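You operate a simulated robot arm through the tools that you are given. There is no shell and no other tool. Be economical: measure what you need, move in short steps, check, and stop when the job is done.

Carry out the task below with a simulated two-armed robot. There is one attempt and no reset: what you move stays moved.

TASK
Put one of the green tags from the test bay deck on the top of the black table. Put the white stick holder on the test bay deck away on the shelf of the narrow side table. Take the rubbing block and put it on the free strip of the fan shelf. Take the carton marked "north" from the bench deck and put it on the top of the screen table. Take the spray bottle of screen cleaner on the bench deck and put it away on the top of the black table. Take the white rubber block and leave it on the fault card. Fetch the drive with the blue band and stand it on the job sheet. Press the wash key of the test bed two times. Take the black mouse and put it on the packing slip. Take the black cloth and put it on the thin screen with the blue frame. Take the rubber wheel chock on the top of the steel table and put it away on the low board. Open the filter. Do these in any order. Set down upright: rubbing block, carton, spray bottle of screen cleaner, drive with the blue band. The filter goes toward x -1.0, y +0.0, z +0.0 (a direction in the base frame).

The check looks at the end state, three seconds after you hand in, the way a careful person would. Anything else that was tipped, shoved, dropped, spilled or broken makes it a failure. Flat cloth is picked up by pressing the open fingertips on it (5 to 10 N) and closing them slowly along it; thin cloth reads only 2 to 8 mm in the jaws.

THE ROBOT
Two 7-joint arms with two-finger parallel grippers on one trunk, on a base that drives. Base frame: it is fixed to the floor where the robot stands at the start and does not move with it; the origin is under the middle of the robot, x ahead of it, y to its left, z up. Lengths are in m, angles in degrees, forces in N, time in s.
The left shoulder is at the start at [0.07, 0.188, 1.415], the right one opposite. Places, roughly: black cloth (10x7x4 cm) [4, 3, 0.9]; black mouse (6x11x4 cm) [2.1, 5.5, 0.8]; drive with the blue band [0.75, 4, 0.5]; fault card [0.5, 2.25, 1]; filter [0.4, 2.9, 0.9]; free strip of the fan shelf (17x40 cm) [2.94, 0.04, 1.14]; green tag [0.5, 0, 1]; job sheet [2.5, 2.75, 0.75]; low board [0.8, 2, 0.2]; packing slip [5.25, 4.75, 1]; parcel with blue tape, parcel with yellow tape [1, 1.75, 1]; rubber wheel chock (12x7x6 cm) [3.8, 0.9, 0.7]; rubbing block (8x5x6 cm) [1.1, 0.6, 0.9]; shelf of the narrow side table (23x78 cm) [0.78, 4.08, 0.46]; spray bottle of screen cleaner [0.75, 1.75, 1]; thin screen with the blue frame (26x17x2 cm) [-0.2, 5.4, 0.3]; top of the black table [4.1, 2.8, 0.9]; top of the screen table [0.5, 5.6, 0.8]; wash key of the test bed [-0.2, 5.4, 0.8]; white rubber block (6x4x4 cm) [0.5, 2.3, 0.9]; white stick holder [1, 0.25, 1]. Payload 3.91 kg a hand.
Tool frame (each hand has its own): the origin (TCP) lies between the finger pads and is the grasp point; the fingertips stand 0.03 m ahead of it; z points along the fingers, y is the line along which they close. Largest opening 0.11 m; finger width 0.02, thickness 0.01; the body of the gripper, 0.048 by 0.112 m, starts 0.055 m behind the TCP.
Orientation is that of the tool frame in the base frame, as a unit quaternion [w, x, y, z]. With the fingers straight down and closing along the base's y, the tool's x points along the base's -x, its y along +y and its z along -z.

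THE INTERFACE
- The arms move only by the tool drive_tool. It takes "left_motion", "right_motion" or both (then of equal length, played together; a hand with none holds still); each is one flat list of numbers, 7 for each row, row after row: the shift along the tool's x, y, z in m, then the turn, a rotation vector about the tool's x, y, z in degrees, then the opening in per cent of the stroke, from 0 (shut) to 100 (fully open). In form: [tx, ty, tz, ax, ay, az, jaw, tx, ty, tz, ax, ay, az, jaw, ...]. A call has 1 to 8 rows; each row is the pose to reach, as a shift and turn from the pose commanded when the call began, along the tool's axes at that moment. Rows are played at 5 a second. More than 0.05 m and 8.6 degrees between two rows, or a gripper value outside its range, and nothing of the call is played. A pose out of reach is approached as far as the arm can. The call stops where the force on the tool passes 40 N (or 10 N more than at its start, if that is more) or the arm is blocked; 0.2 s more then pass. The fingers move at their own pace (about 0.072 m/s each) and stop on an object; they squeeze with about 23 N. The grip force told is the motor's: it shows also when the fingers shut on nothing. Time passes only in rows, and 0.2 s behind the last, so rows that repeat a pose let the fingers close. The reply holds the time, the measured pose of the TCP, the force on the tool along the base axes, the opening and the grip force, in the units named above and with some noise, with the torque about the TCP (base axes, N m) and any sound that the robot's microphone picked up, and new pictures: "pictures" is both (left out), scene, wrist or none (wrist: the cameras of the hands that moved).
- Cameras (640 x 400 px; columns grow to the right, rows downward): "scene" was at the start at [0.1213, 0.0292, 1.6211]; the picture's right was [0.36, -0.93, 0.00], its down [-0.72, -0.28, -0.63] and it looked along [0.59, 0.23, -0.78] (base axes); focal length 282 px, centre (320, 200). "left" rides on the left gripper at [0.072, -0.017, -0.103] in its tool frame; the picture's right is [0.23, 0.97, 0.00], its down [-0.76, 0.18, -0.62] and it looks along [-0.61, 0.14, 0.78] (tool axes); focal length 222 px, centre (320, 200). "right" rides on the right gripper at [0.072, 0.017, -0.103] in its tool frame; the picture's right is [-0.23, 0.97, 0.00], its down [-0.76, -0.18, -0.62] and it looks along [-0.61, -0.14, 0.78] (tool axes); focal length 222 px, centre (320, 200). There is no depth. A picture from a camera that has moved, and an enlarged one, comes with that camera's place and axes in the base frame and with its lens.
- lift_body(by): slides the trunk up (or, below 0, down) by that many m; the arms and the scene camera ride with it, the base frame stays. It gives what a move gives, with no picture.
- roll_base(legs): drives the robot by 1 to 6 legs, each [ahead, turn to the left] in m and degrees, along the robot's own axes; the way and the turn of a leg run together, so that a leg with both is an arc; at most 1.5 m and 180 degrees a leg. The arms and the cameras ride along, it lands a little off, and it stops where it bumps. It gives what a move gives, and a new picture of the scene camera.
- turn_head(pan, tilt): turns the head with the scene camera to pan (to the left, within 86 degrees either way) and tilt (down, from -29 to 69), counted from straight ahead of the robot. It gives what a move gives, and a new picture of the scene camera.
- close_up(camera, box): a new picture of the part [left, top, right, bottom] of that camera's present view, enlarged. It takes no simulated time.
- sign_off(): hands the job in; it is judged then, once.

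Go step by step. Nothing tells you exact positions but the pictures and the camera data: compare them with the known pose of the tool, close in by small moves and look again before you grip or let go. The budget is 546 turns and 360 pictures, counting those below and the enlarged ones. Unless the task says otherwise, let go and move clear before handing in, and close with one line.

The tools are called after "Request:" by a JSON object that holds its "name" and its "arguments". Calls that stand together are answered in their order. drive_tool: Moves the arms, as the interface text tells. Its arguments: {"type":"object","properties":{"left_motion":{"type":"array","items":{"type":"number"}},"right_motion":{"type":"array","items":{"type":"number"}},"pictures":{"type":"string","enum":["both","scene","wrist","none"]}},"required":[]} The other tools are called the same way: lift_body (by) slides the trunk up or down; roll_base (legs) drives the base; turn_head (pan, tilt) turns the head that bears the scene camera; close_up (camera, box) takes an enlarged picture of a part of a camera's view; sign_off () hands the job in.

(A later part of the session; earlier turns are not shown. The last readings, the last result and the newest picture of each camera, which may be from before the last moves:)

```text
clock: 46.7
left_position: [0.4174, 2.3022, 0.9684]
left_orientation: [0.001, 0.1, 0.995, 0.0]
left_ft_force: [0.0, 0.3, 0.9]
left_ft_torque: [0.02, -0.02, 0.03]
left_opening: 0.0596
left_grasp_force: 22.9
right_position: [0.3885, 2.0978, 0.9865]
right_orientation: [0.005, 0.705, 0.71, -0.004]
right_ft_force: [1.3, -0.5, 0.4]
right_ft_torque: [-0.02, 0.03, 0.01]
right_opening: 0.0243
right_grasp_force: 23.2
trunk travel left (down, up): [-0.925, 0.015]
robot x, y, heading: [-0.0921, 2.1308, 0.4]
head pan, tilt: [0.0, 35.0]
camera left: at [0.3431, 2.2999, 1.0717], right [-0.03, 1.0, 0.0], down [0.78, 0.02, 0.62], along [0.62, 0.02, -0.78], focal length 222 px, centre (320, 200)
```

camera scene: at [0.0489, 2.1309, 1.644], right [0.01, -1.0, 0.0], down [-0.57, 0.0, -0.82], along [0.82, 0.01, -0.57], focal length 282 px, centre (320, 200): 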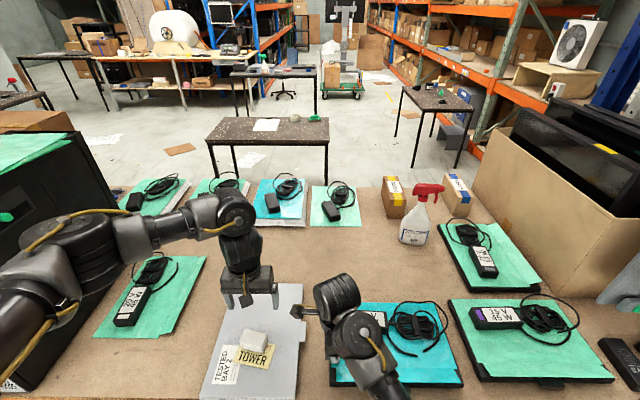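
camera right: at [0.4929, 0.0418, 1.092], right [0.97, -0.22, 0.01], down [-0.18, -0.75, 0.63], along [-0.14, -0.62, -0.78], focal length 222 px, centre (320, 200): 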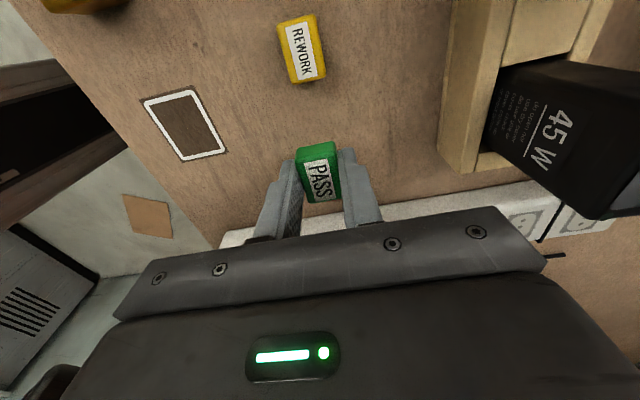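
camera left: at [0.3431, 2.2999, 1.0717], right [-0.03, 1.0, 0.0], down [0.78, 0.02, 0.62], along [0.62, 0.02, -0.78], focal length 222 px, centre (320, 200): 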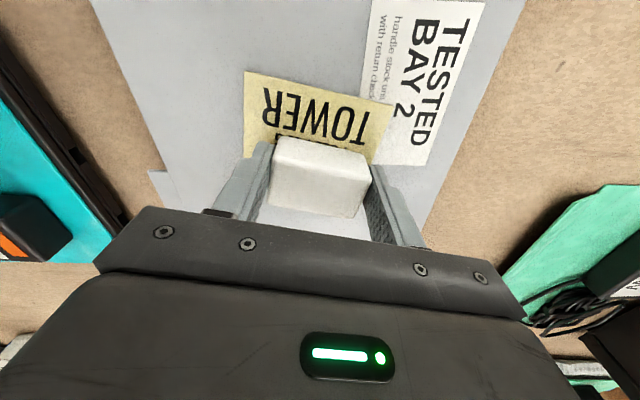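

It's held squarely (60 mm). I'll lift slightly, shift 21 mm towards the robot, set down and release.

Request:
{"name": "drive_tool", "arguments": {"left_motion": [0, 0, -0.01, 0, 0, 0, 30, 0.0205, -0.0044, -0.01, 0, 0, 0, 30, 0.0205, -0.0044, 0, 0, 0, 0, 30, 0.0205, -0.0044, 0, 0, 0, 0, 60, 0.0205, -0.0044, 0, 0, 0, 0, 85, 0.0205, -0.0044, -0.03, 0, 0, 0, 85, 0.0, -0.0044, -0.06, 0, 0, 0, 85, -0.04, -0.0044, -0.09, 0, 0, 0, 85], "pictures": "wrist"}}

Request:
{"name": "close_up", "arguments": {"camera": "scene", "box": [200, 310, 320, 385]}}

```text
clock: 48.5
left_position: [0.4574, 2.2896, 1.0609]
left_orientation: [0.0, 0.101, 0.995, 0.001]
left_ft_force: [-0.6, -0.3, -1.1]
left_ft_torque: [-0.01, -0.02, 0.0]
left_opening: 0.0935
left_grasp_force: 0.1
right_position: [0.3883, 2.0984, 0.9881]
right_orientation: [0.004, 0.704, 0.71, -0.004]
right_ft_force: [-0.3, 0.5, -0.8]
right_ft_torque: [0.01, 0.07, 0.0]
right_opening: 0.0244
right_grasp_force: 22.8
trunk travel left (down, up): [-0.925, 0.015]
robot x, y, heading: [-0.0883, 2.1297, 0.5]
head pan, tilt: [0.0, 35.0]
camera left: at [0.3829, 2.2875, 1.1634], right [-0.03, 1.0, 0.0], down [0.78, 0.02, 0.62], along [0.62, 0.02, -0.78], focal length 222 px, centre (320, 200)
```

left: 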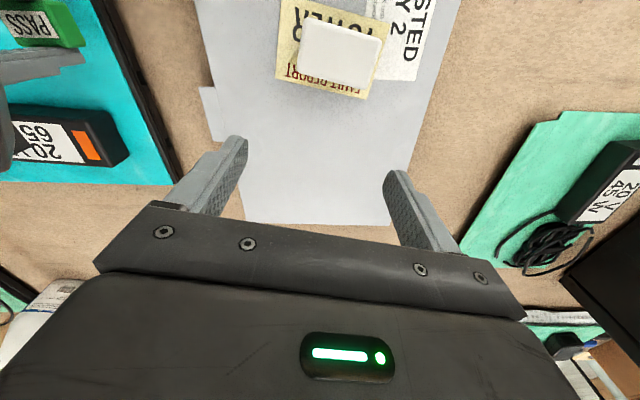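

```text
5.33 times, centred on (260, 348) of scene
camera zoom: at [0.049, 2.1302, 1.644], right [0.01, -1.0, 0.0], down [-0.57, 0.0, -0.82], along [0.82, 0.01, -0.57], focal length 1505 px, centre (640, -587)
```

zoom: 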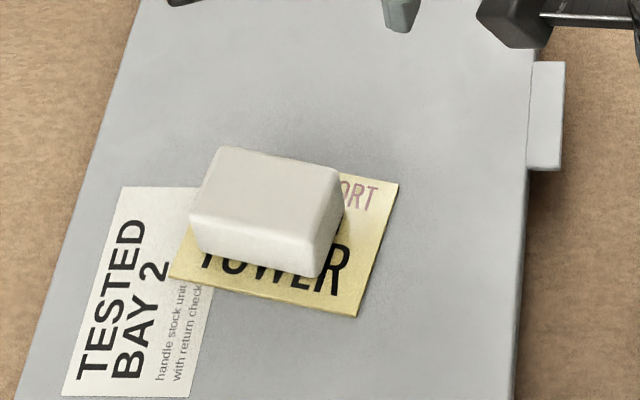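

The white block sits fully on the card. Next I'll look at the tower for the filter.

Request:
{"name": "turn_head", "arguments": {"pan": 65, "tilt": 40}}

```text
clock: 49.9
left_position: [0.4566, 2.2907, 1.0609]
left_orientation: [0.0, 0.101, 0.995, 0.0]
left_ft_force: [0.2, -0.2, -1.1]
left_ft_torque: [-0.02, 0.03, 0.0]
left_opening: 0.0934
left_grasp_force: 0.1
right_position: [0.3869, 2.0989, 0.988]
right_orientation: [0.005, 0.705, 0.71, -0.004]
right_ft_force: [-0.1, -0.1, 0.5]
right_ft_torque: [0.0, -0.03, 0.02]
right_opening: 0.0242
right_grasp_force: 23.5
trunk travel left (down, up): [-0.925, 0.015]
robot x, y, heading: [-0.088, 2.1282, 0.6]
head pan, tilt: [65.0, 40.0]
camera scene: at [-0.0049, 2.2086, 1.6366], right [0.91, -0.42, 0.0], down [-0.27, -0.58, -0.77], along [0.32, 0.7, -0.64], focal length 282 px, centre (320, 200)
```

scene: 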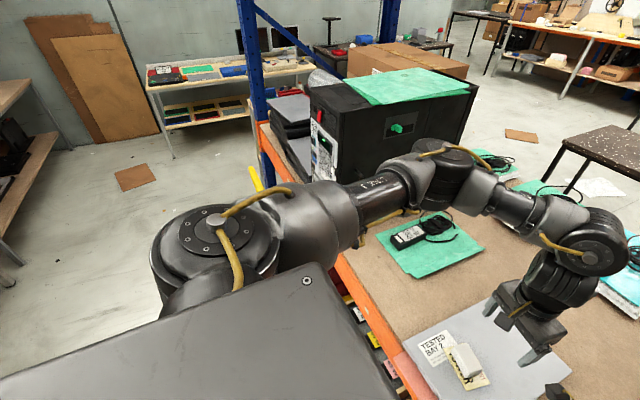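

The arm hides the tower's rear. I'll back off and move left to see it.

Request:
{"name": "roll_base", "arguments": {"legs": [[-0.45, 0], [0, 90], [0.65, 0], [0, -90]]}}

Request:
{"name": "turn_head", "arguments": {"pan": 0, "tilt": 35}}

```text
clock: 63.4
left_position: [-0.0162, 2.9388, 1.0596]
left_orientation: [0.0, 0.092, 0.996, 0.0]
left_ft_force: [-0.3, 1.1, 0.4]
left_ft_torque: [0.02, -0.05, -0.01]
left_opening: 0.0936
left_grasp_force: 0.1
right_position: [-0.0809, 2.7459, 0.9889]
right_orientation: [0.005, 0.697, 0.717, -0.004]
right_ft_force: [0.0, -0.2, 0.3]
right_ft_torque: [0.05, 0.03, -0.01]
right_opening: 0.0245
right_grasp_force: 23.2
trunk travel left (down, up): [-0.925, 0.015]
robot x, y, heading: [-0.557, 2.7661, 1.3]
head pan, tilt: [65.0, 40.0]
camera scene: at [-0.4754, 2.8476, 1.6366], right [0.92, -0.4, 0.0], down [-0.26, -0.59, -0.77], along [0.31, 0.7, -0.64], focal length 282 px, centre (320, 200)
```

scene: 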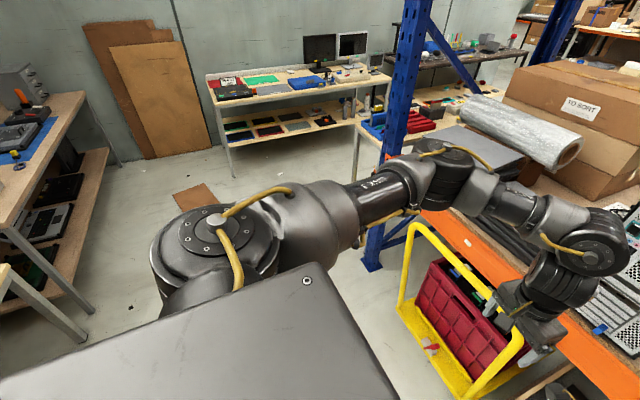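

```text
clock: 64.8
left_position: [-0.0152, 2.9376, 1.0593]
left_orientation: [0.0, 0.091, 0.996, 0.0]
left_ft_force: [-0.1, -0.6, 0.7]
left_ft_torque: [0.02, -0.01, -0.04]
left_opening: 0.0936
left_grasp_force: 0.0
right_position: [-0.0805, 2.7451, 0.9883]
right_orientation: [0.005, 0.697, 0.717, -0.003]
right_ft_force: [0.4, 0.1, -0.3]
right_ft_torque: [-0.01, 0.0, 0.0]
right_opening: 0.0246
right_grasp_force: 23.3
trunk travel left (down, up): [-0.925, 0.015]
robot x, y, heading: [-0.5598, 2.7653, 1.6]
head pan, tilt: [0.0, 35.0]
camera scene: at [-0.4212, 2.7717, 1.6442], right [0.03, -1.0, 0.0], down [-0.57, -0.02, -0.82], along [0.82, 0.02, -0.57], focal length 282 px, centre (320, 200)
```

scene: 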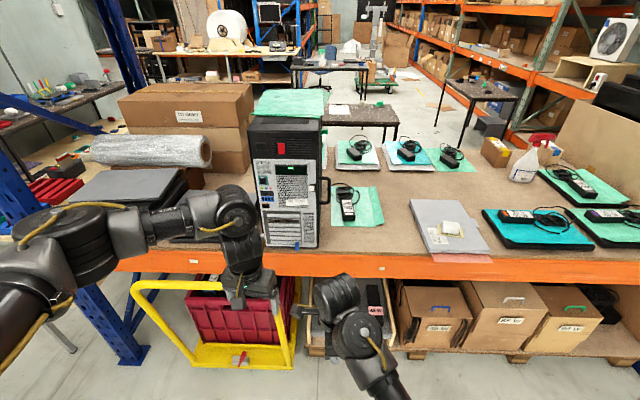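

Request:
{"name": "close_up", "arguments": {"camera": "scene", "box": [240, 110, 344, 260]}}

Request:
{"name": "close_up", "arguments": {"camera": "scene", "box": [248, 215, 338, 265]}}

```text
2.67 times, centred on (292, 185) of scene
camera zoom: at [-0.4212, 2.7717, 1.6442], right [0.03, -1.0, 0.0], down [-0.57, -0.02, -0.82], along [0.82, 0.02, -0.57], focal length 752 px, centre (395, 240)
```

zoom: 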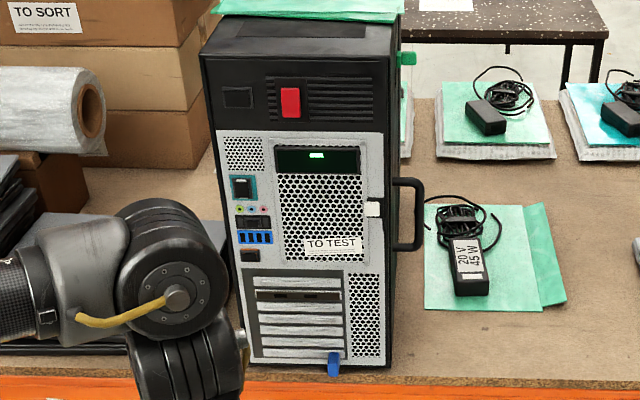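

```text
7.11 times, centred on (293, 240) of scene
camera zoom: at [-0.4212, 2.7717, 1.6442], right [0.03, -1.0, 0.0], down [-0.57, -0.02, -0.82], along [0.82, 0.02, -0.57], focal length 2006 px, centre (512, -84)
```

zoom: 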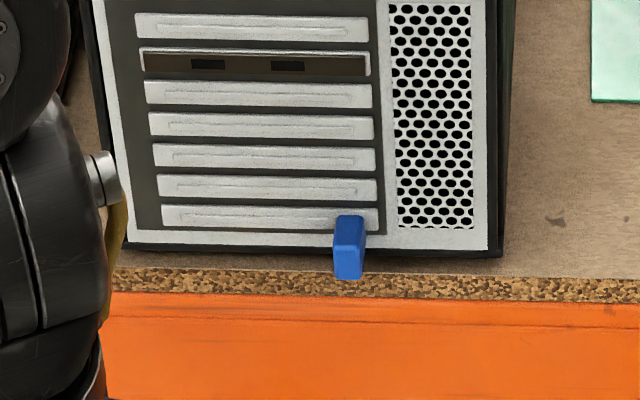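

The filter's pull tab is the blue one low on the tower's rear, at about [0.33, 2.874, 0.91]. I'll drive 0.28 m closer.

Request:
{"name": "roll_base", "arguments": {"legs": [[0.28, -1.5]]}}

Request:
{"name": "turn_head", "arguments": {"pan": 15, "tilt": 45}}

```text
clock: 66.8
left_position: [0.2584, 2.9275, 1.0582]
left_orientation: [-0.001, 0.107, 0.994, 0.001]
left_ft_force: [-0.6, 0.2, 0.6]
left_ft_torque: [-0.02, -0.03, 0.01]
left_opening: 0.0936
left_grasp_force: 0.1
right_position: [0.1917, 2.7359, 0.9882]
right_orientation: [0.005, 0.706, 0.708, -0.005]
right_ft_force: [-1.0, -0.1, 0.4]
right_ft_torque: [0.02, -0.02, 0.01]
right_opening: 0.0246
right_grasp_force: 23.0
trunk travel left (down, up): [-0.925, 0.015]
robot x, y, heading: [-0.2851, 2.7751, 0.3]
head pan, tilt: [0.0, 35.0]
stopped in leg 1: the robot was blocked; the commanded pose is now the measured one
camera scene: at [-0.1483, 2.7718, 1.6442], right [0.0, -1.0, 0.0], down [-0.57, 0.0, -0.82], along [0.82, 0.0, -0.57], focal length 282 px, centre (320, 200)
```

scene: 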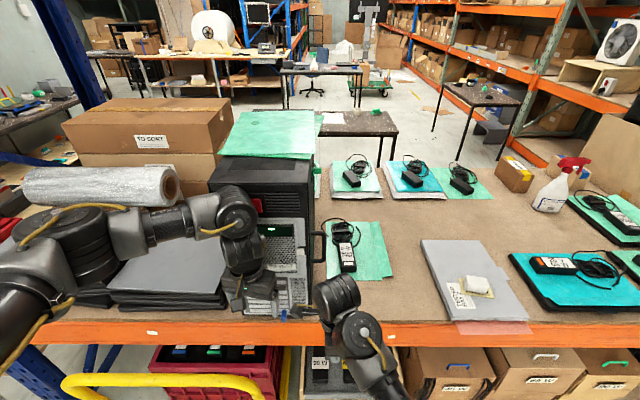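

```text
clock: 67.6
left_position: [0.2589, 2.9274, 1.0594]
left_orientation: [-0.002, 0.106, 0.994, 0.002]
left_ft_force: [-0.4, -0.6, -0.6]
left_ft_torque: [-0.02, 0.01, -0.03]
left_opening: 0.0932
left_grasp_force: 0.1
right_position: [0.1925, 2.7355, 0.9888]
right_orientation: [0.005, 0.705, 0.709, -0.004]
right_ft_force: [-0.4, -0.4, -0.1]
right_ft_torque: [0.0, 0.0, -0.04]
right_opening: 0.0245
right_grasp_force: 23.4
trunk travel left (down, up): [-0.925, 0.015]
robot x, y, heading: [-0.2857, 2.7746, -0.1]
head pan, tilt: [15.0, 45.0]
camera scene: at [-0.1579, 2.7928, 1.6294], right [0.26, -0.97, 0.0], down [-0.68, -0.18, -0.71], along [0.68, 0.18, -0.71], focal length 282 px, centre (320, 200)
```

scene: 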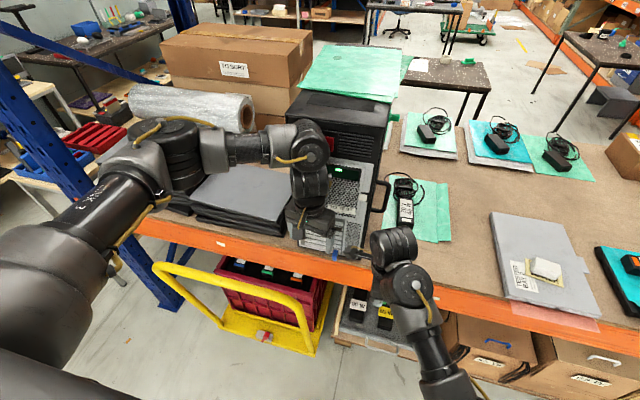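

The base reported a bump, probably at the cart handle. I'll back off 3 cm and bring the left hand towards the tab, squared up and tilted.

Request:
{"name": "roll_base", "arguments": {"legs": [[-0.03, 0]]}}

Request:
{"name": "drive_tool", "arguments": {"left_motion": [0.005, -0.02, 0.01, 0, 0, -4, 60, 0.01, -0.04, 0.02, 0, 0, -8, 60, 0.0, -0.058, 0.03, 0, 0, -12, 60], "pictures": "none"}}

Request:
{"name": "drive_tool", "arguments": {"left_motion": [0, 0, 0.0, 0, -8, 0, 60, 0, 0, 0.01, 0, -16, 0, 60, 0, 0, 0.02, 0, -24, 0, 60, 0, 0, 0.03, 0, -32, 0, 60], "pictures": "both"}}

```text
clock: 68.4
left_position: [0.2358, 2.9283, 1.0545]
left_orientation: [-0.005, 0.106, 0.994, 0.0]
left_ft_force: [0.2, 0.9, -0.6]
left_ft_torque: [0.0, 0.06, 0.0]
left_opening: 0.0934
left_grasp_force: 0.0
right_position: [0.1664, 2.736, 0.9856]
right_orientation: [0.002, 0.706, 0.708, -0.005]
right_ft_force: [1.3, -0.4, -0.3]
right_ft_torque: [0.0, 0.05, 0.04]
right_opening: 0.0245
right_grasp_force: 22.9
trunk travel left (down, up): [-0.925, 0.015]
robot x, y, heading: [-0.3162, 2.7674, -0.1]
head pan, tilt: [15.0, 45.0]
camera scene: at [-0.1788, 2.793, 1.6284], right [0.26, -0.97, 0.0], down [-0.69, -0.18, -0.7], along [0.68, 0.18, -0.71], focal length 282 px, centre (320, 200)
```

scene: 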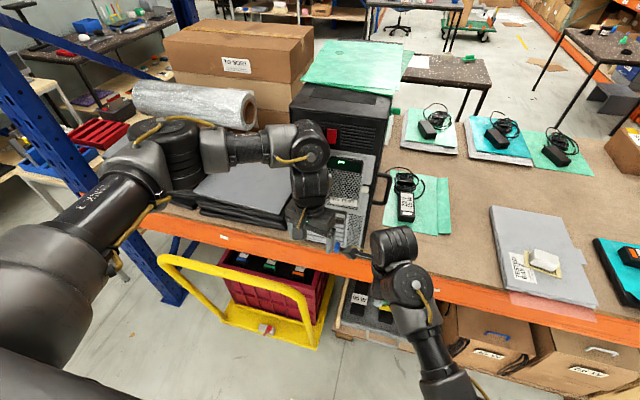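

```text
clock: 69.2
left_position: [0.2151, 2.8818, 1.0324]
left_orientation: [-0.003, 0.009, 1.0, 0.009]
left_ft_force: [0.3, 0.2, 0.1]
left_ft_torque: [-0.03, -0.02, 0.01]
left_opening: 0.0659
left_grasp_force: 0.1
right_position: [0.1612, 2.729, 0.9849]
right_orientation: [0.003, 0.712, 0.703, -0.009]
right_ft_force: [-0.1, 0.7, -0.4]
right_ft_torque: [0.04, -0.04, -0.03]
right_opening: 0.0246
right_grasp_force: 22.8
trunk travel left (down, up): [-0.925, 0.015]
robot x, y, heading: [-0.3194, 2.7701, 0.0]
head pan, tilt: [15.0, 45.0]
stopped in row 3 (right hand): the force on the tool passed its limit (the readings are from after the stop); the commanded pose is now the measured one
```

```text
clock: 69.8
left_position: [0.2204, 2.8871, 1.0253]
left_orientation: [0.133, 0.007, 0.991, 0.009]
left_ft_force: [-0.3, 0.6, 1.8]
left_ft_torque: [-0.07, 0.03, -0.07]
left_opening: 0.066
left_grasp_force: 0.0
right_position: [0.1613, 2.7266, 0.9827]
right_orientation: [0.005, 0.712, 0.702, -0.014]
right_ft_force: [-0.4, -1.0, -0.3]
right_ft_torque: [0.04, 0.01, -0.05]
right_opening: 0.0247
right_grasp_force: 22.8
trunk travel left (down, up): [-0.925, 0.015]
robot x, y, heading: [-0.3164, 2.7729, 0.0]
head pan, tilt: [15.0, 45.0]
stopped in row 3 (left hand): the force on the tool passed its limit (the readings are from after the stop); the commanded pose is now the measured one
camera scene: at [-0.1885, 2.7928, 1.6295], right [0.26, -0.97, 0.0], down [-0.68, -0.18, -0.71], along [0.68, 0.18, -0.71], focal length 282 px, centre (320, 200)
camera left: at [0.1223, 2.8693, 1.1048], right [-0.21, 0.98, -0.04], down [0.57, 0.15, 0.81], along [0.79, 0.14, -0.59], focal length 222 px, centre (320, 200)
```

scene: 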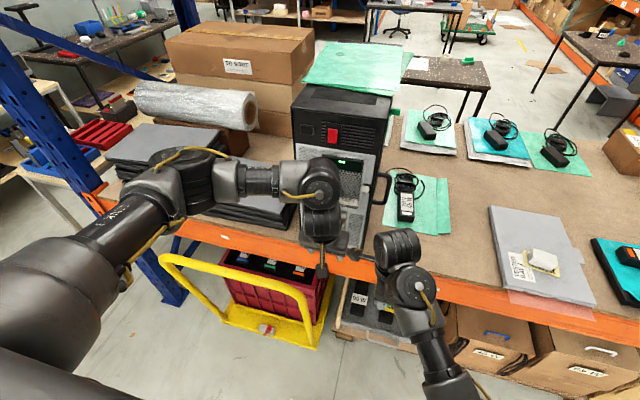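
left: 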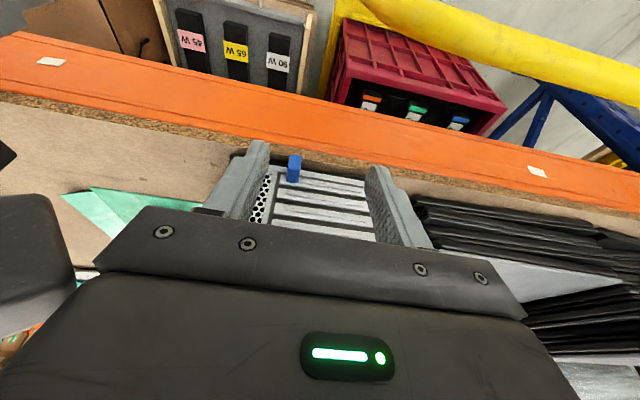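

The two hands touched. I'll move the right hand 15 cm to the right, then go on.

Request:
{"name": "drive_tool", "arguments": {"right_motion": [-0.03, 0, 0, 0, 0, 0, 0, -0.07, 0, 0, 0, 0, 0, 0, -0.11, 0, 0, 0, 0, 0, 0, -0.15, 0, 0, 0, 0, 0, 0], "pictures": "none"}}

Request:
{"name": "drive_tool", "arguments": {"left_motion": [0, -0.006, 0.0, 0, -6, 0, 60, 0, -0.006, 0.01, 0, -12, 0, 60, 0, -0.006, 0.02, 0, -18, 0, 60], "pictures": "wrist"}}

```text
clock: 70.8
left_position: [0.2191, 2.8856, 1.0252]
left_orientation: [0.133, 0.008, 0.991, 0.01]
left_ft_force: [0.6, 0.4, -0.4]
left_ft_torque: [0.02, 0.02, -0.01]
left_opening: 0.0655
left_grasp_force: 0.1
right_position: [0.1359, 2.6124, 0.9571]
right_orientation: [0.004, 0.713, 0.701, -0.015]
right_ft_force: [0.1, 0.6, -0.1]
right_ft_torque: [0.03, 0.01, -0.01]
right_opening: 0.0247
right_grasp_force: 23.2
right hand out of reach, approached as far as the arm can: row 1, 2, 3, 4
trunk travel left (down, up): [-0.925, 0.015]
robot x, y, heading: [-0.316, 2.7681, 0.2]
head pan, tilt: [15.0, 45.0]
```

```text
clock: 71.7
left_position: [0.2254, 2.8816, 1.0054]
left_orientation: [0.286, 0.008, 0.958, 0.008]
left_ft_force: [0.1, -0.2, -0.6]
left_ft_torque: [-0.01, -0.01, 0.05]
left_opening: 0.0659
left_grasp_force: 0.0
right_position: [0.1338, 2.6154, 0.9577]
right_orientation: [0.004, 0.712, 0.702, -0.014]
right_ft_force: [-0.4, -0.2, 0.6]
right_ft_torque: [0.01, -0.02, -0.03]
right_opening: 0.0244
right_grasp_force: 22.9
trunk travel left (down, up): [-0.925, 0.015]
robot x, y, heading: [-0.3171, 2.7669, 0.3]
head pan, tilt: [15.0, 45.0]
camera left: at [0.1077, 2.8654, 1.0504], right [-0.18, 0.98, -0.11], down [0.3, 0.16, 0.94], along [0.94, 0.14, -0.32], focal length 222 px, centre (320, 200)
```

left: 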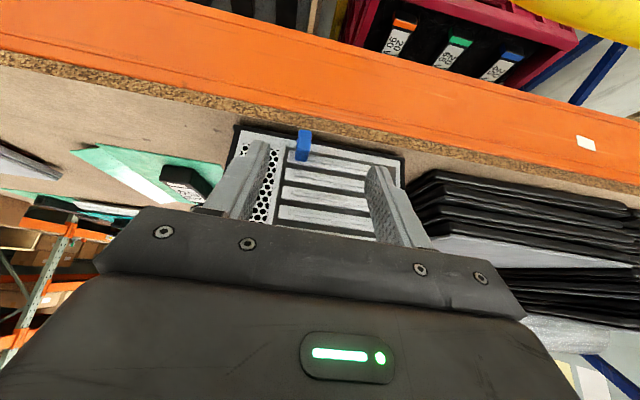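

The tab is at about [0.333, 2.873, 0.912]. I'll approach along the tool axis, first most of the way.

Request:
{"name": "drive_tool", "arguments": {"left_motion": [-0.015, -0.004, 0.02, 0, 0, 0, 50, -0.03, -0.0086, 0.05, 0, 0, 0, 50, -0.034, -0.0086, 0.075, 0, 0, 0, 50], "pictures": "wrist"}}

```text
clock: 72.5
left_position: [0.294, 2.8721, 0.961]
left_orientation: [0.286, 0.008, 0.958, 0.008]
left_ft_force: [-0.5, -0.3, -0.9]
left_ft_torque: [0.01, 0.02, 0.02]
left_opening: 0.0549
left_grasp_force: 0.1
right_position: [0.1351, 2.614, 0.9565]
right_orientation: [0.003, 0.712, 0.702, -0.015]
right_ft_force: [0.3, 0.2, 0.6]
right_ft_torque: [0.02, 0.0, 0.0]
right_opening: 0.0245
right_grasp_force: 23.0
trunk travel left (down, up): [-0.925, 0.015]
robot x, y, heading: [-0.3155, 2.7675, -0.1]
head pan, tilt: [15.0, 45.0]
camera left: at [0.1773, 2.8564, 1.0072], right [-0.18, 0.98, -0.1], down [0.3, 0.15, 0.94], along [0.94, 0.14, -0.32], focal length 222 px, centre (320, 200)
```

left: 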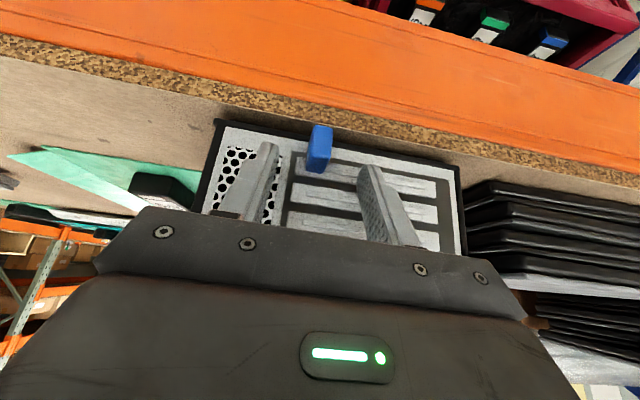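

The tab is centred between the fingers. I'll advance 4 cm and look.

Request:
{"name": "drive_tool", "arguments": {"left_motion": [0, 0.001, 0.02, 0, 0, 0, 50, 0, 0.001, 0.04, 0, 0, 0, 50], "pictures": "wrist"}}

Request:
{"name": "close_up", "arguments": {"camera": "left", "box": [220, 90, 420, 215]}}

```text
clock: 73.2
left_position: [0.3008, 2.8714, 0.9256]
left_orientation: [0.285, 0.016, 0.958, 0.006]
left_ft_force: [-66.2, 0.5, 34.2]
left_ft_torque: [0.99, 0.83, 2.24]
left_opening: 0.0553
left_grasp_force: 0.0
right_position: [0.1265, 2.6134, 0.9612]
right_orientation: [0.007, 0.712, 0.702, -0.011]
right_ft_force: [0.1, 0.2, 0.1]
right_ft_torque: [0.0, 0.05, 0.02]
right_opening: 0.0244
right_grasp_force: 23.4
trunk travel left (down, up): [-0.925, 0.015]
robot x, y, heading: [-0.3182, 2.7692, 0.0]
head pan, tilt: [15.0, 45.0]
stopped in row 2 (left hand): the force on the tool passed its limit (the readings are from after the stop); the commanded pose is now the measured one
camera left: at [0.1833, 2.8563, 0.973], right [-0.17, 0.98, -0.1], down [0.3, 0.15, 0.94], along [0.94, 0.12, -0.32], focal length 222 px, centre (320, 200)
```

left: 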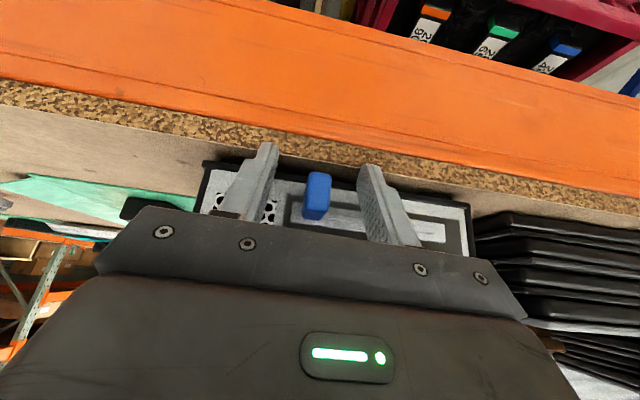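

```text
3.20 times, centred on (320, 152) of left
camera zoom: at [0.1833, 2.8563, 0.973], right [-0.17, 0.98, -0.1], down [0.3, 0.15, 0.94], along [0.94, 0.12, -0.32], focal length 711 px, centre (320, 352)
```

zoom: 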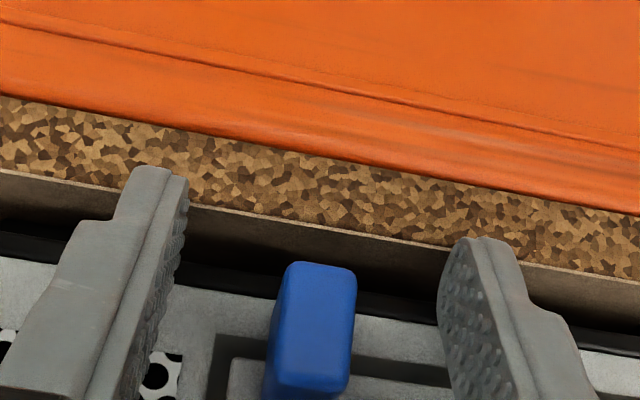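

The tips caught the deck's front edge; the tab spans about z = 0.908 to 0.934. I'll back off, go in 12 mm higher and close on it.

Request:
{"name": "drive_tool", "arguments": {"left_motion": [0, 0, -0.02, 0, 0, 0, 50, -0.0186, 0.0015, -0.02, 0, 0, 0, 50, -0.0186, 0.0015, -0.003, 0, 0, 0, 50], "pictures": "none"}}

Request:
{"name": "close_up", "arguments": {"camera": "left", "box": [220, 90, 420, 215]}}

```text
clock: 74.0
left_position: [0.3207, 2.8738, 0.9444]
left_orientation: [0.288, 0.011, 0.957, 0.01]
left_ft_force: [-40.2, 2.5, 19.1]
left_ft_torque: [0.64, 0.3, 1.27]
left_opening: 0.0564
left_grasp_force: 1.0
right_position: [0.1266, 2.6136, 0.9609]
right_orientation: [0.006, 0.712, 0.702, -0.011]
right_ft_force: [-0.4, 0.0, -0.5]
right_ft_torque: [0.03, 0.01, 0.02]
right_opening: 0.0246
right_grasp_force: 23.0
trunk travel left (down, up): [-0.925, 0.015]
robot x, y, heading: [-0.3182, 2.77, 0.1]
head pan, tilt: [15.0, 45.0]
```

```text
3.20 times, centred on (320, 152) of left
camera zoom: at [0.2026, 2.8579, 0.9905], right [-0.17, 0.98, -0.1], down [0.29, 0.15, 0.94], along [0.94, 0.13, -0.31], focal length 711 px, centre (320, 352)
```

zoom: 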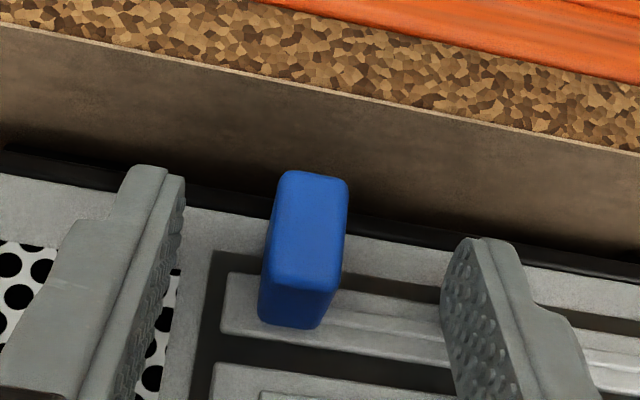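

The tips rest on the tower's back with the tab between the pads. I'll relieve 3 mm and close.

Request:
{"name": "drive_tool", "arguments": {"left_motion": [0.003, 0, -0.003, 0, 0, 0, 40, 0.003, 0, -0.003, 0, 0, 0, 10, 0.003, 0, -0.003, 0, 0, 0, 0, 0.003, 0, -0.003, 0, 0, 0, 0], "pictures": "wrist"}}

```text
clock: 75.0
left_position: [0.3206, 2.8699, 0.9384]
left_orientation: [0.284, 0.013, 0.959, 0.006]
left_ft_force: [-8.9, -12.6, 2.6]
left_ft_torque: [-0.66, -0.08, 0.17]
left_opening: 0.014
left_grasp_force: 22.8
right_position: [0.1313, 2.6122, 0.9575]
right_orientation: [0.003, 0.713, 0.701, -0.012]
right_ft_force: [-0.4, 0.7, -0.3]
right_ft_torque: [0.02, 0.01, -0.04]
right_opening: 0.024
right_grasp_force: 23.0
trunk travel left (down, up): [-0.925, 0.015]
robot x, y, heading: [-0.3155, 2.7733, 0.2]
head pan, tilt: [15.0, 45.0]
camera left: at [0.2034, 2.8551, 0.9855], right [-0.17, 0.98, -0.11], down [0.3, 0.15, 0.94], along [0.94, 0.13, -0.32], focal length 222 px, centre (320, 200)
```

left: 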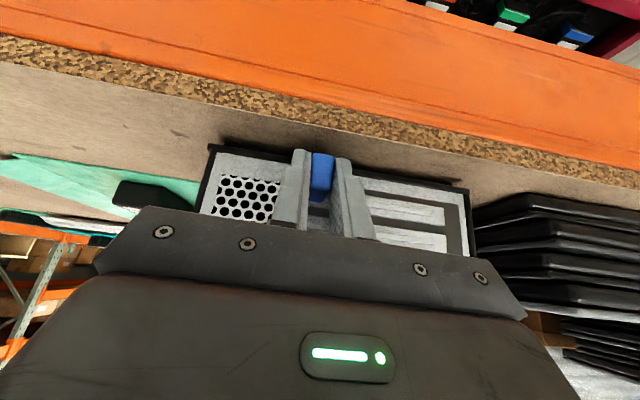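

The tab is gripped (14 mm). I'll pull towards -x.

Request:
{"name": "drive_tool", "arguments": {"left_motion": [0.0084, -0.003, -0.0055, 0, 0, 0, 0, 0.0168, -0.003, -0.011, 0, 0, 0, 0, 0.0252, -0.003, -0.0165, 0, 0, 0, 0, 0.0336, -0.003, -0.022, 0, 0, 0, 0, 0.042, -0.003, -0.0275, 0, 0, 0, 0, 0.0504, -0.003, -0.033, 0, 0, 0, 0], "pictures": "wrist"}}

```text
clock: 76.4
left_position: [0.2592, 2.8688, 0.9399]
left_orientation: [0.284, 0.013, 0.959, 0.008]
left_ft_force: [0.8, -12.2, 12.7]
left_ft_torque: [-0.62, -0.22, 0.12]
left_opening: 0.0139
left_grasp_force: 22.7
right_position: [0.1319, 2.6115, 0.9569]
right_orientation: [0.003, 0.714, 0.7, -0.014]
right_ft_force: [0.2, 0.2, -0.7]
right_ft_torque: [-0.01, 0.02, -0.06]
right_opening: 0.0244
right_grasp_force: 22.6
trunk travel left (down, up): [-0.925, 0.015]
robot x, y, heading: [-0.3143, 2.768, 0.0]
head pan, tilt: [15.0, 45.0]
camera left: at [0.143, 2.8546, 0.9854], right [-0.17, 0.98, -0.1], down [0.3, 0.15, 0.94], along [0.94, 0.13, -0.32], focal length 222 px, centre (320, 200)
```

left: 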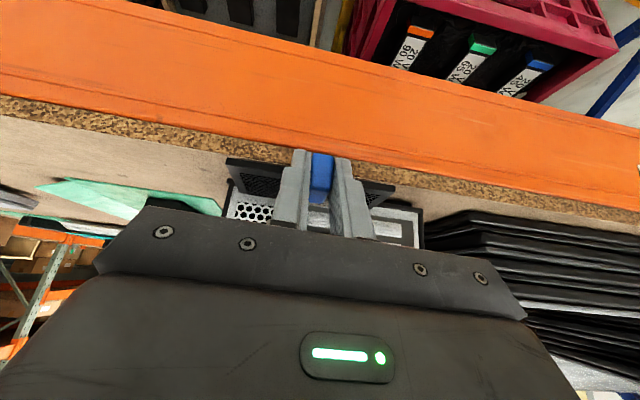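

The filter is sliding out (6 cm so far). I'll keep pulling.

Request:
{"name": "drive_tool", "arguments": {"left_motion": [0.0084, 0, -0.0055, 0, 0, 0, 0, 0.0168, 0, -0.011, 0, 0, 0, 0, 0.0252, 0, -0.0165, 0, 0, 0, 0, 0.0336, 0, -0.022, 0, 0, 0, 0, 0.042, 0, -0.0275, 0, 0, 0, 0, 0.0504, 0, -0.033, 0, 0, 0, 0], "pictures": "wrist"}}

```text
clock: 77.8
left_position: [0.1999, 2.8712, 0.9375]
left_orientation: [0.283, 0.013, 0.959, 0.01]
left_ft_force: [0.0, -16.6, 9.4]
left_ft_torque: [-0.69, -0.21, 0.05]
left_opening: 0.0139
left_grasp_force: 22.8
right_position: [0.1318, 2.61, 0.9571]
right_orientation: [0.003, 0.713, 0.701, -0.013]
right_ft_force: [-0.2, -0.1, 0.3]
right_ft_torque: [0.0, 0.01, -0.03]
right_opening: 0.0244
right_grasp_force: 22.7
trunk travel left (down, up): [-0.925, 0.015]
robot x, y, heading: [-0.3173, 2.7677, 0.1]
head pan, tilt: [15.0, 45.0]
camera left: at [0.083, 2.8546, 0.9854], right [-0.17, 0.98, -0.1], down [0.3, 0.15, 0.94], along [0.94, 0.13, -0.32], focal length 222 px, centre (320, 200)
```

left: 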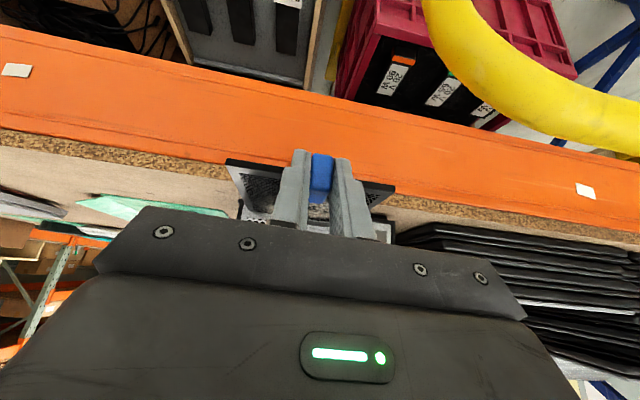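

I'll pull further to find the stop.

Request:
{"name": "drive_tool", "arguments": {"left_motion": [0.0084, 0, -0.0055, 0, 0, 0, 0, 0.0168, 0, -0.011, 0, 0, 0, 0, 0.0252, 0, -0.0165, 0, 0, 0, 0, 0.0336, 0, -0.022, 0, 0, 0, 0], "pictures": "both"}}

```text
clock: 78.8
left_position: [0.1598, 2.8709, 0.9392]
left_orientation: [0.283, 0.013, 0.959, 0.008]
left_ft_force: [-1.8, -20.3, 11.7]
left_ft_torque: [-0.71, -0.28, 0.04]
left_opening: 0.0141
left_grasp_force: 22.9
right_position: [0.1317, 2.6106, 0.9574]
right_orientation: [0.003, 0.713, 0.701, -0.012]
right_ft_force: [-0.2, 0.8, -0.6]
right_ft_torque: [-0.01, -0.01, -0.01]
right_opening: 0.0243
right_grasp_force: 22.5
trunk travel left (down, up): [-0.925, 0.015]
robot x, y, heading: [-0.3164, 2.7685, -0.0]
head pan, tilt: [15.0, 45.0]
camera scene: at [-0.1913, 2.7882, 1.6296], right [0.26, -0.97, 0.0], down [-0.68, -0.18, -0.71], along [0.68, 0.19, -0.71], focal length 282 px, centre (320, 200)
camera left: at [0.0424, 2.8547, 0.9852], right [-0.17, 0.98, -0.1], down [0.3, 0.15, 0.94], along [0.94, 0.13, -0.32], focal length 222 px, centre (320, 200)
```

scene: 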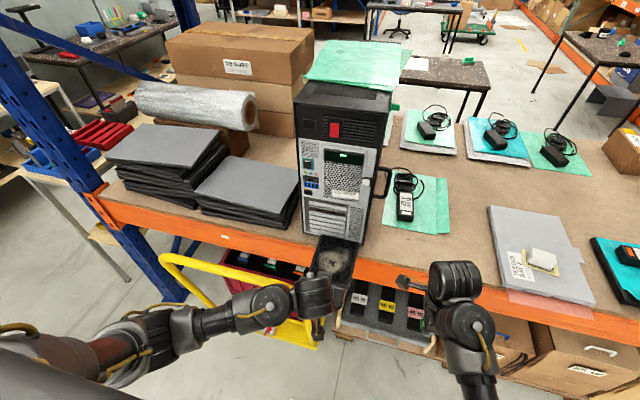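
left: 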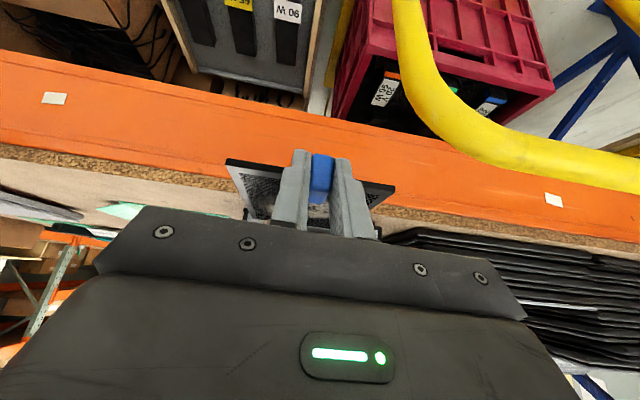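

No stop yet (16 cm out). I'll ease the sideways load and pull a bit more.

Request:
{"name": "drive_tool", "arguments": {"left_motion": [0, -0.005, 0, 0, 0, 0, 0, 0.0084, -0.006, -0.0055, 0, 0, 0, 0, 0.0168, -0.006, -0.011, 0, 0, 0, 0, 0.0252, -0.006, -0.0165, 0, 0, 0, 0, 0.0336, -0.006, -0.022, 0, 0, 0, 0, 0.042, -0.006, -0.0275, 0, 0, 0, 0], "pictures": "wrist"}}

```text
clock: 80.2
left_position: [0.1092, 2.8684, 0.9391]
left_orientation: [0.282, 0.012, 0.959, 0.009]
left_ft_force: [-0.7, 1.0, 0.2]
left_ft_torque: [0.02, 0.01, -0.04]
left_opening: 0.0001
left_grasp_force: 23.2
right_position: [0.1332, 2.6128, 0.9573]
right_orientation: [0.004, 0.713, 0.701, -0.014]
right_ft_force: [0.4, -0.9, -0.2]
right_ft_torque: [0.02, -0.01, 0.02]
right_opening: 0.0245
right_grasp_force: 23.5
trunk travel left (down, up): [-0.925, 0.015]
robot x, y, heading: [-0.3182, 2.7701, 0.2]
head pan, tilt: [15.0, 45.0]
camera left: at [-0.0079, 2.8527, 0.9855], right [-0.17, 0.98, -0.1], down [0.31, 0.15, 0.94], along [0.94, 0.13, -0.33], focal length 222 px, centre (320, 200)
```

left: 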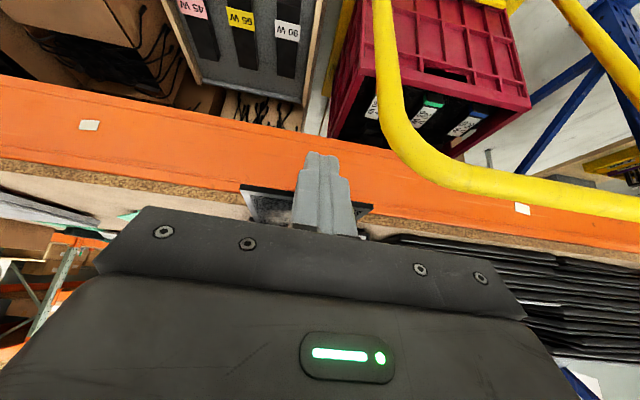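

The fingers slid off the tab, so the filter has most likely reached its stop. I'll check.

Request:
{"name": "close_up", "arguments": {"camera": "scene", "box": [250, 190, 410, 290]}}

```text
4.00 times, centred on (330, 240) of scene
camera zoom: at [-0.1903, 2.7927, 1.6295], right [0.26, -0.97, 0.0], down [-0.68, -0.18, -0.71], along [0.68, 0.18, -0.71], focal length 1129 px, centre (280, 40)
```

zoom: 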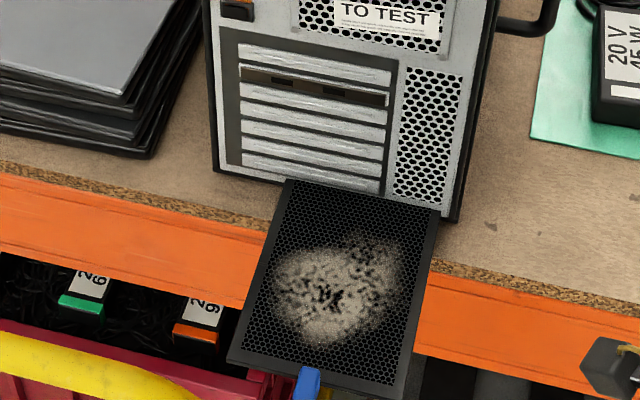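

The filter is well open. I'll back away, level the left hand and look towards the narrow side table.

Request:
{"name": "roll_base", "arguments": {"legs": [[-0.3, 0]]}}

Request:
{"name": "drive_tool", "arguments": {"left_motion": [0, 0, -0.01, 0, 8, 0, 50, 0, 0, -0.02, 0, 16, 0, 50, 0, 0, -0.03, 0, 24, 0, 50, 0, 0, -0.04, 0, 32, 0, 50], "pictures": "none"}}

Request:
{"name": "turn_head", "arguments": {"pan": 45, "tilt": 25}}

```text
clock: 82.3
left_position: [-0.1876, 2.8665, 0.9383]
left_orientation: [0.283, 0.014, 0.959, 0.008]
left_ft_force: [-0.2, -0.9, -0.1]
left_ft_torque: [0.0, -0.02, -0.01]
left_opening: 0.0001
left_grasp_force: 23.1
right_position: [-0.1677, 2.611, 0.9571]
right_orientation: [0.003, 0.715, 0.699, -0.015]
right_ft_force: [-0.7, -0.6, -0.6]
right_ft_torque: [0.0, 0.05, -0.01]
right_opening: 0.0243
right_grasp_force: 23.1
trunk travel left (down, up): [-0.925, 0.015]
robot x, y, heading: [-0.6214, 2.7723, 0.2]
head pan, tilt: [15.0, 45.0]
camera scene: at [-0.4884, 2.7923, 1.6292], right [0.26, -0.97, 0.0], down [-0.68, -0.18, -0.71], along [0.68, 0.18, -0.71], focal length 282 px, centre (320, 200)
```

scene: 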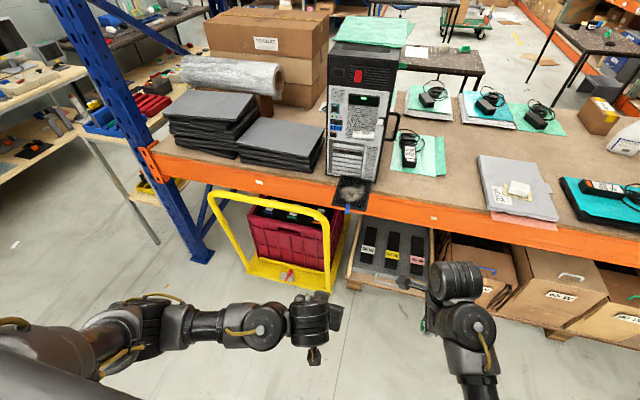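

```text
clock: 83.3
left_position: [-0.2365, 2.8746, 0.951]
left_orientation: [0.007, 0.011, 1.0, 0.01]
left_ft_force: [-0.3, -1.0, 0.2]
left_ft_torque: [0.01, -0.03, -0.02]
left_opening: 0.0551
left_grasp_force: 0.1
left hand out of reach, approached as far as the arm can: row 4
right_position: [-0.1694, 2.6121, 0.9576]
right_orientation: [0.005, 0.714, 0.7, -0.014]
right_ft_force: [-0.1, 0.2, -0.5]
right_ft_torque: [-0.05, -0.03, 0.02]
right_opening: 0.0246
right_grasp_force: 22.9
trunk travel left (down, up): [-0.925, 0.015]
robot x, y, heading: [-0.6213, 2.7675, -0.1]
head pan, tilt: [15.0, 45.0]
```

```text
clock: 84.2
left_position: [-0.2347, 2.8745, 0.9498]
left_orientation: [0.008, 0.011, 1.0, 0.011]
left_ft_force: [-0.1, -0.6, 0.1]
left_ft_torque: [0.01, 0.01, 0.0]
left_opening: 0.055
left_grasp_force: 0.1
right_position: [-0.1682, 2.6107, 0.9569]
right_orientation: [0.004, 0.714, 0.7, -0.014]
right_ft_force: [-0.4, 0.8, -0.7]
right_ft_torque: [0.01, 0.02, 0.0]
right_opening: 0.0245
right_grasp_force: 22.8
trunk travel left (down, up): [-0.925, 0.015]
robot x, y, heading: [-0.6223, 2.7686, 0.1]
head pan, tilt: [45.0, 25.0]
camera scene: at [-0.5027, 2.8363, 1.6599], right [0.71, -0.71, 0.0], down [-0.3, -0.3, -0.91], along [0.64, 0.64, -0.42], focal length 282 px, centre (320, 200)
```

scene: 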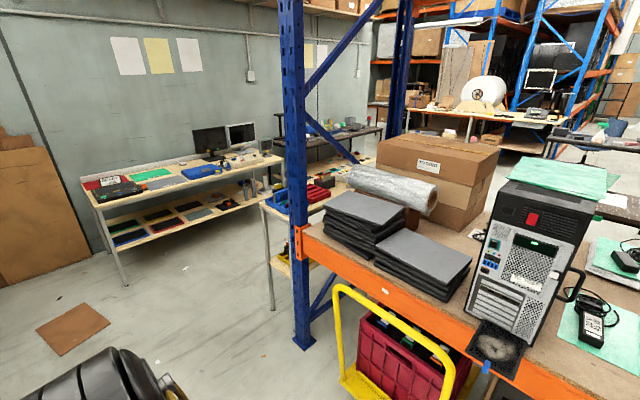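

The narrow side table stands just beyond the blue upright. I'll drive to y ≈ 4.1 and face it.

Request:
{"name": "roll_base", "arguments": {"legs": [[0, 90], [1.35, 0], [0, -90]]}}

Request:
{"name": "turn_head", "arguments": {"pan": 0, "tilt": 35}}

```text
clock: 98.6
left_position: [-0.2242, 4.2287, 0.9498]
left_orientation: [0.007, 0.008, 1.0, 0.011]
left_ft_force: [0.4, 0.6, -0.5]
left_ft_torque: [0.0, -0.03, 0.01]
left_opening: 0.0548
left_grasp_force: 0.1
right_position: [-0.1542, 3.9673, 0.9586]
right_orientation: [0.004, 0.711, 0.703, -0.014]
right_ft_force: [0.3, 0.3, -1.0]
right_ft_torque: [0.0, -0.01, -0.01]
right_opening: 0.0243
right_grasp_force: 23.0
trunk travel left (down, up): [-0.925, 0.015]
robot x, y, heading: [-0.6067, 4.1191, 0.3]
head pan, tilt: [45.0, 25.0]
camera scene: at [-0.4917, 4.1897, 1.66], right [0.71, -0.7, 0.0], down [-0.3, -0.3, -0.91], along [0.64, 0.65, -0.42], focal length 282 px, centre (320, 200)
```

scene: 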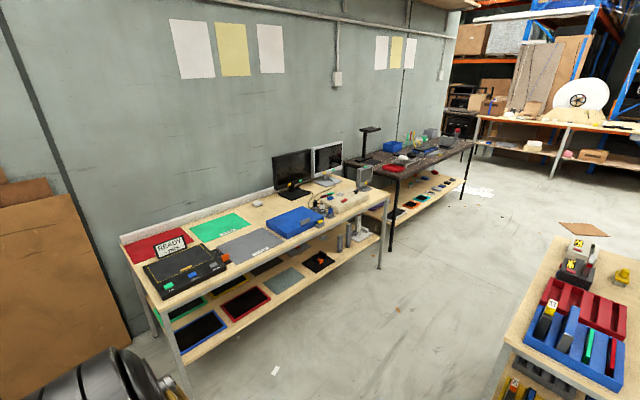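

```text
clock: 99.7
left_position: [-0.2243, 4.2297, 0.9497]
left_orientation: [0.007, 0.008, 1.0, 0.011]
left_ft_force: [0.3, 0.7, 0.1]
left_ft_torque: [0.0, 0.01, -0.01]
left_opening: 0.0548
left_grasp_force: 0.0
right_position: [-0.1535, 3.9658, 0.957]
right_orientation: [0.005, 0.712, 0.702, -0.014]
right_ft_force: [0.2, 0.2, 0.2]
right_ft_torque: [0.0, 0.0, 0.03]
right_opening: 0.0244
right_grasp_force: 23.1
trunk travel left (down, up): [-0.925, 0.015]
robot x, y, heading: [-0.6033, 4.121, 0.3]
head pan, tilt: [0.0, 35.0]
camera scene: at [-0.4683, 4.1248, 1.6442], right [0.01, -1.0, 0.0], down [-0.57, 0.0, -0.82], along [0.82, 0.01, -0.57], focal length 282 px, centre (320, 200)
```

scene: 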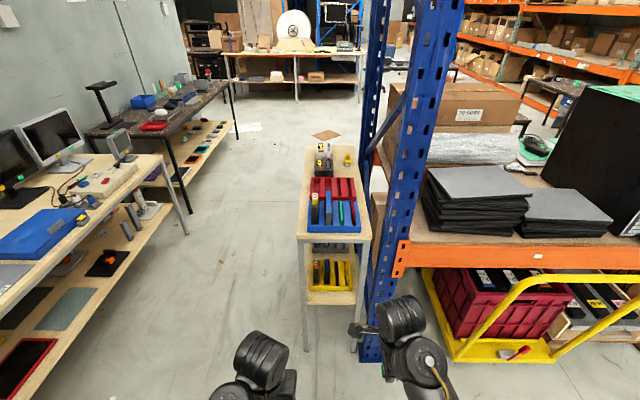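

Request:
{"name": "close_up", "arguments": {"camera": "scene", "box": [280, 130, 400, 205]}}

Request:
{"name": "close_up", "arguments": {"camera": "scene", "box": [280, 190, 400, 310]}}

```text
5.33 times, centred on (340, 168) of scene
camera zoom: at [-0.4683, 4.1248, 1.6442], right [0.01, -1.0, 0.0], down [-0.57, 0.0, -0.82], along [0.82, 0.01, -0.57], focal length 1505 px, centre (213, 373)
```

zoom: 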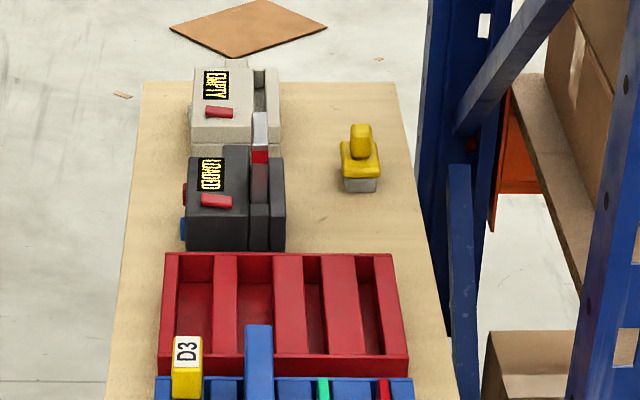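

```text
3.33 times, centred on (340, 250) of scene
camera zoom: at [-0.4683, 4.1248, 1.6442], right [0.01, -1.0, 0.0], down [-0.57, 0.0, -0.82], along [0.82, 0.01, -0.57], focal length 940 px, centre (253, 33)
```

zoom: 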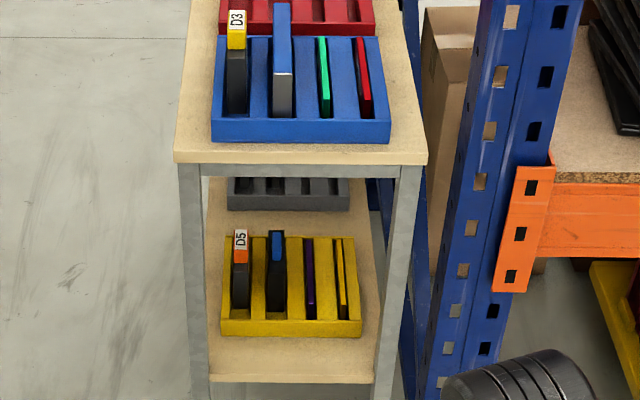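

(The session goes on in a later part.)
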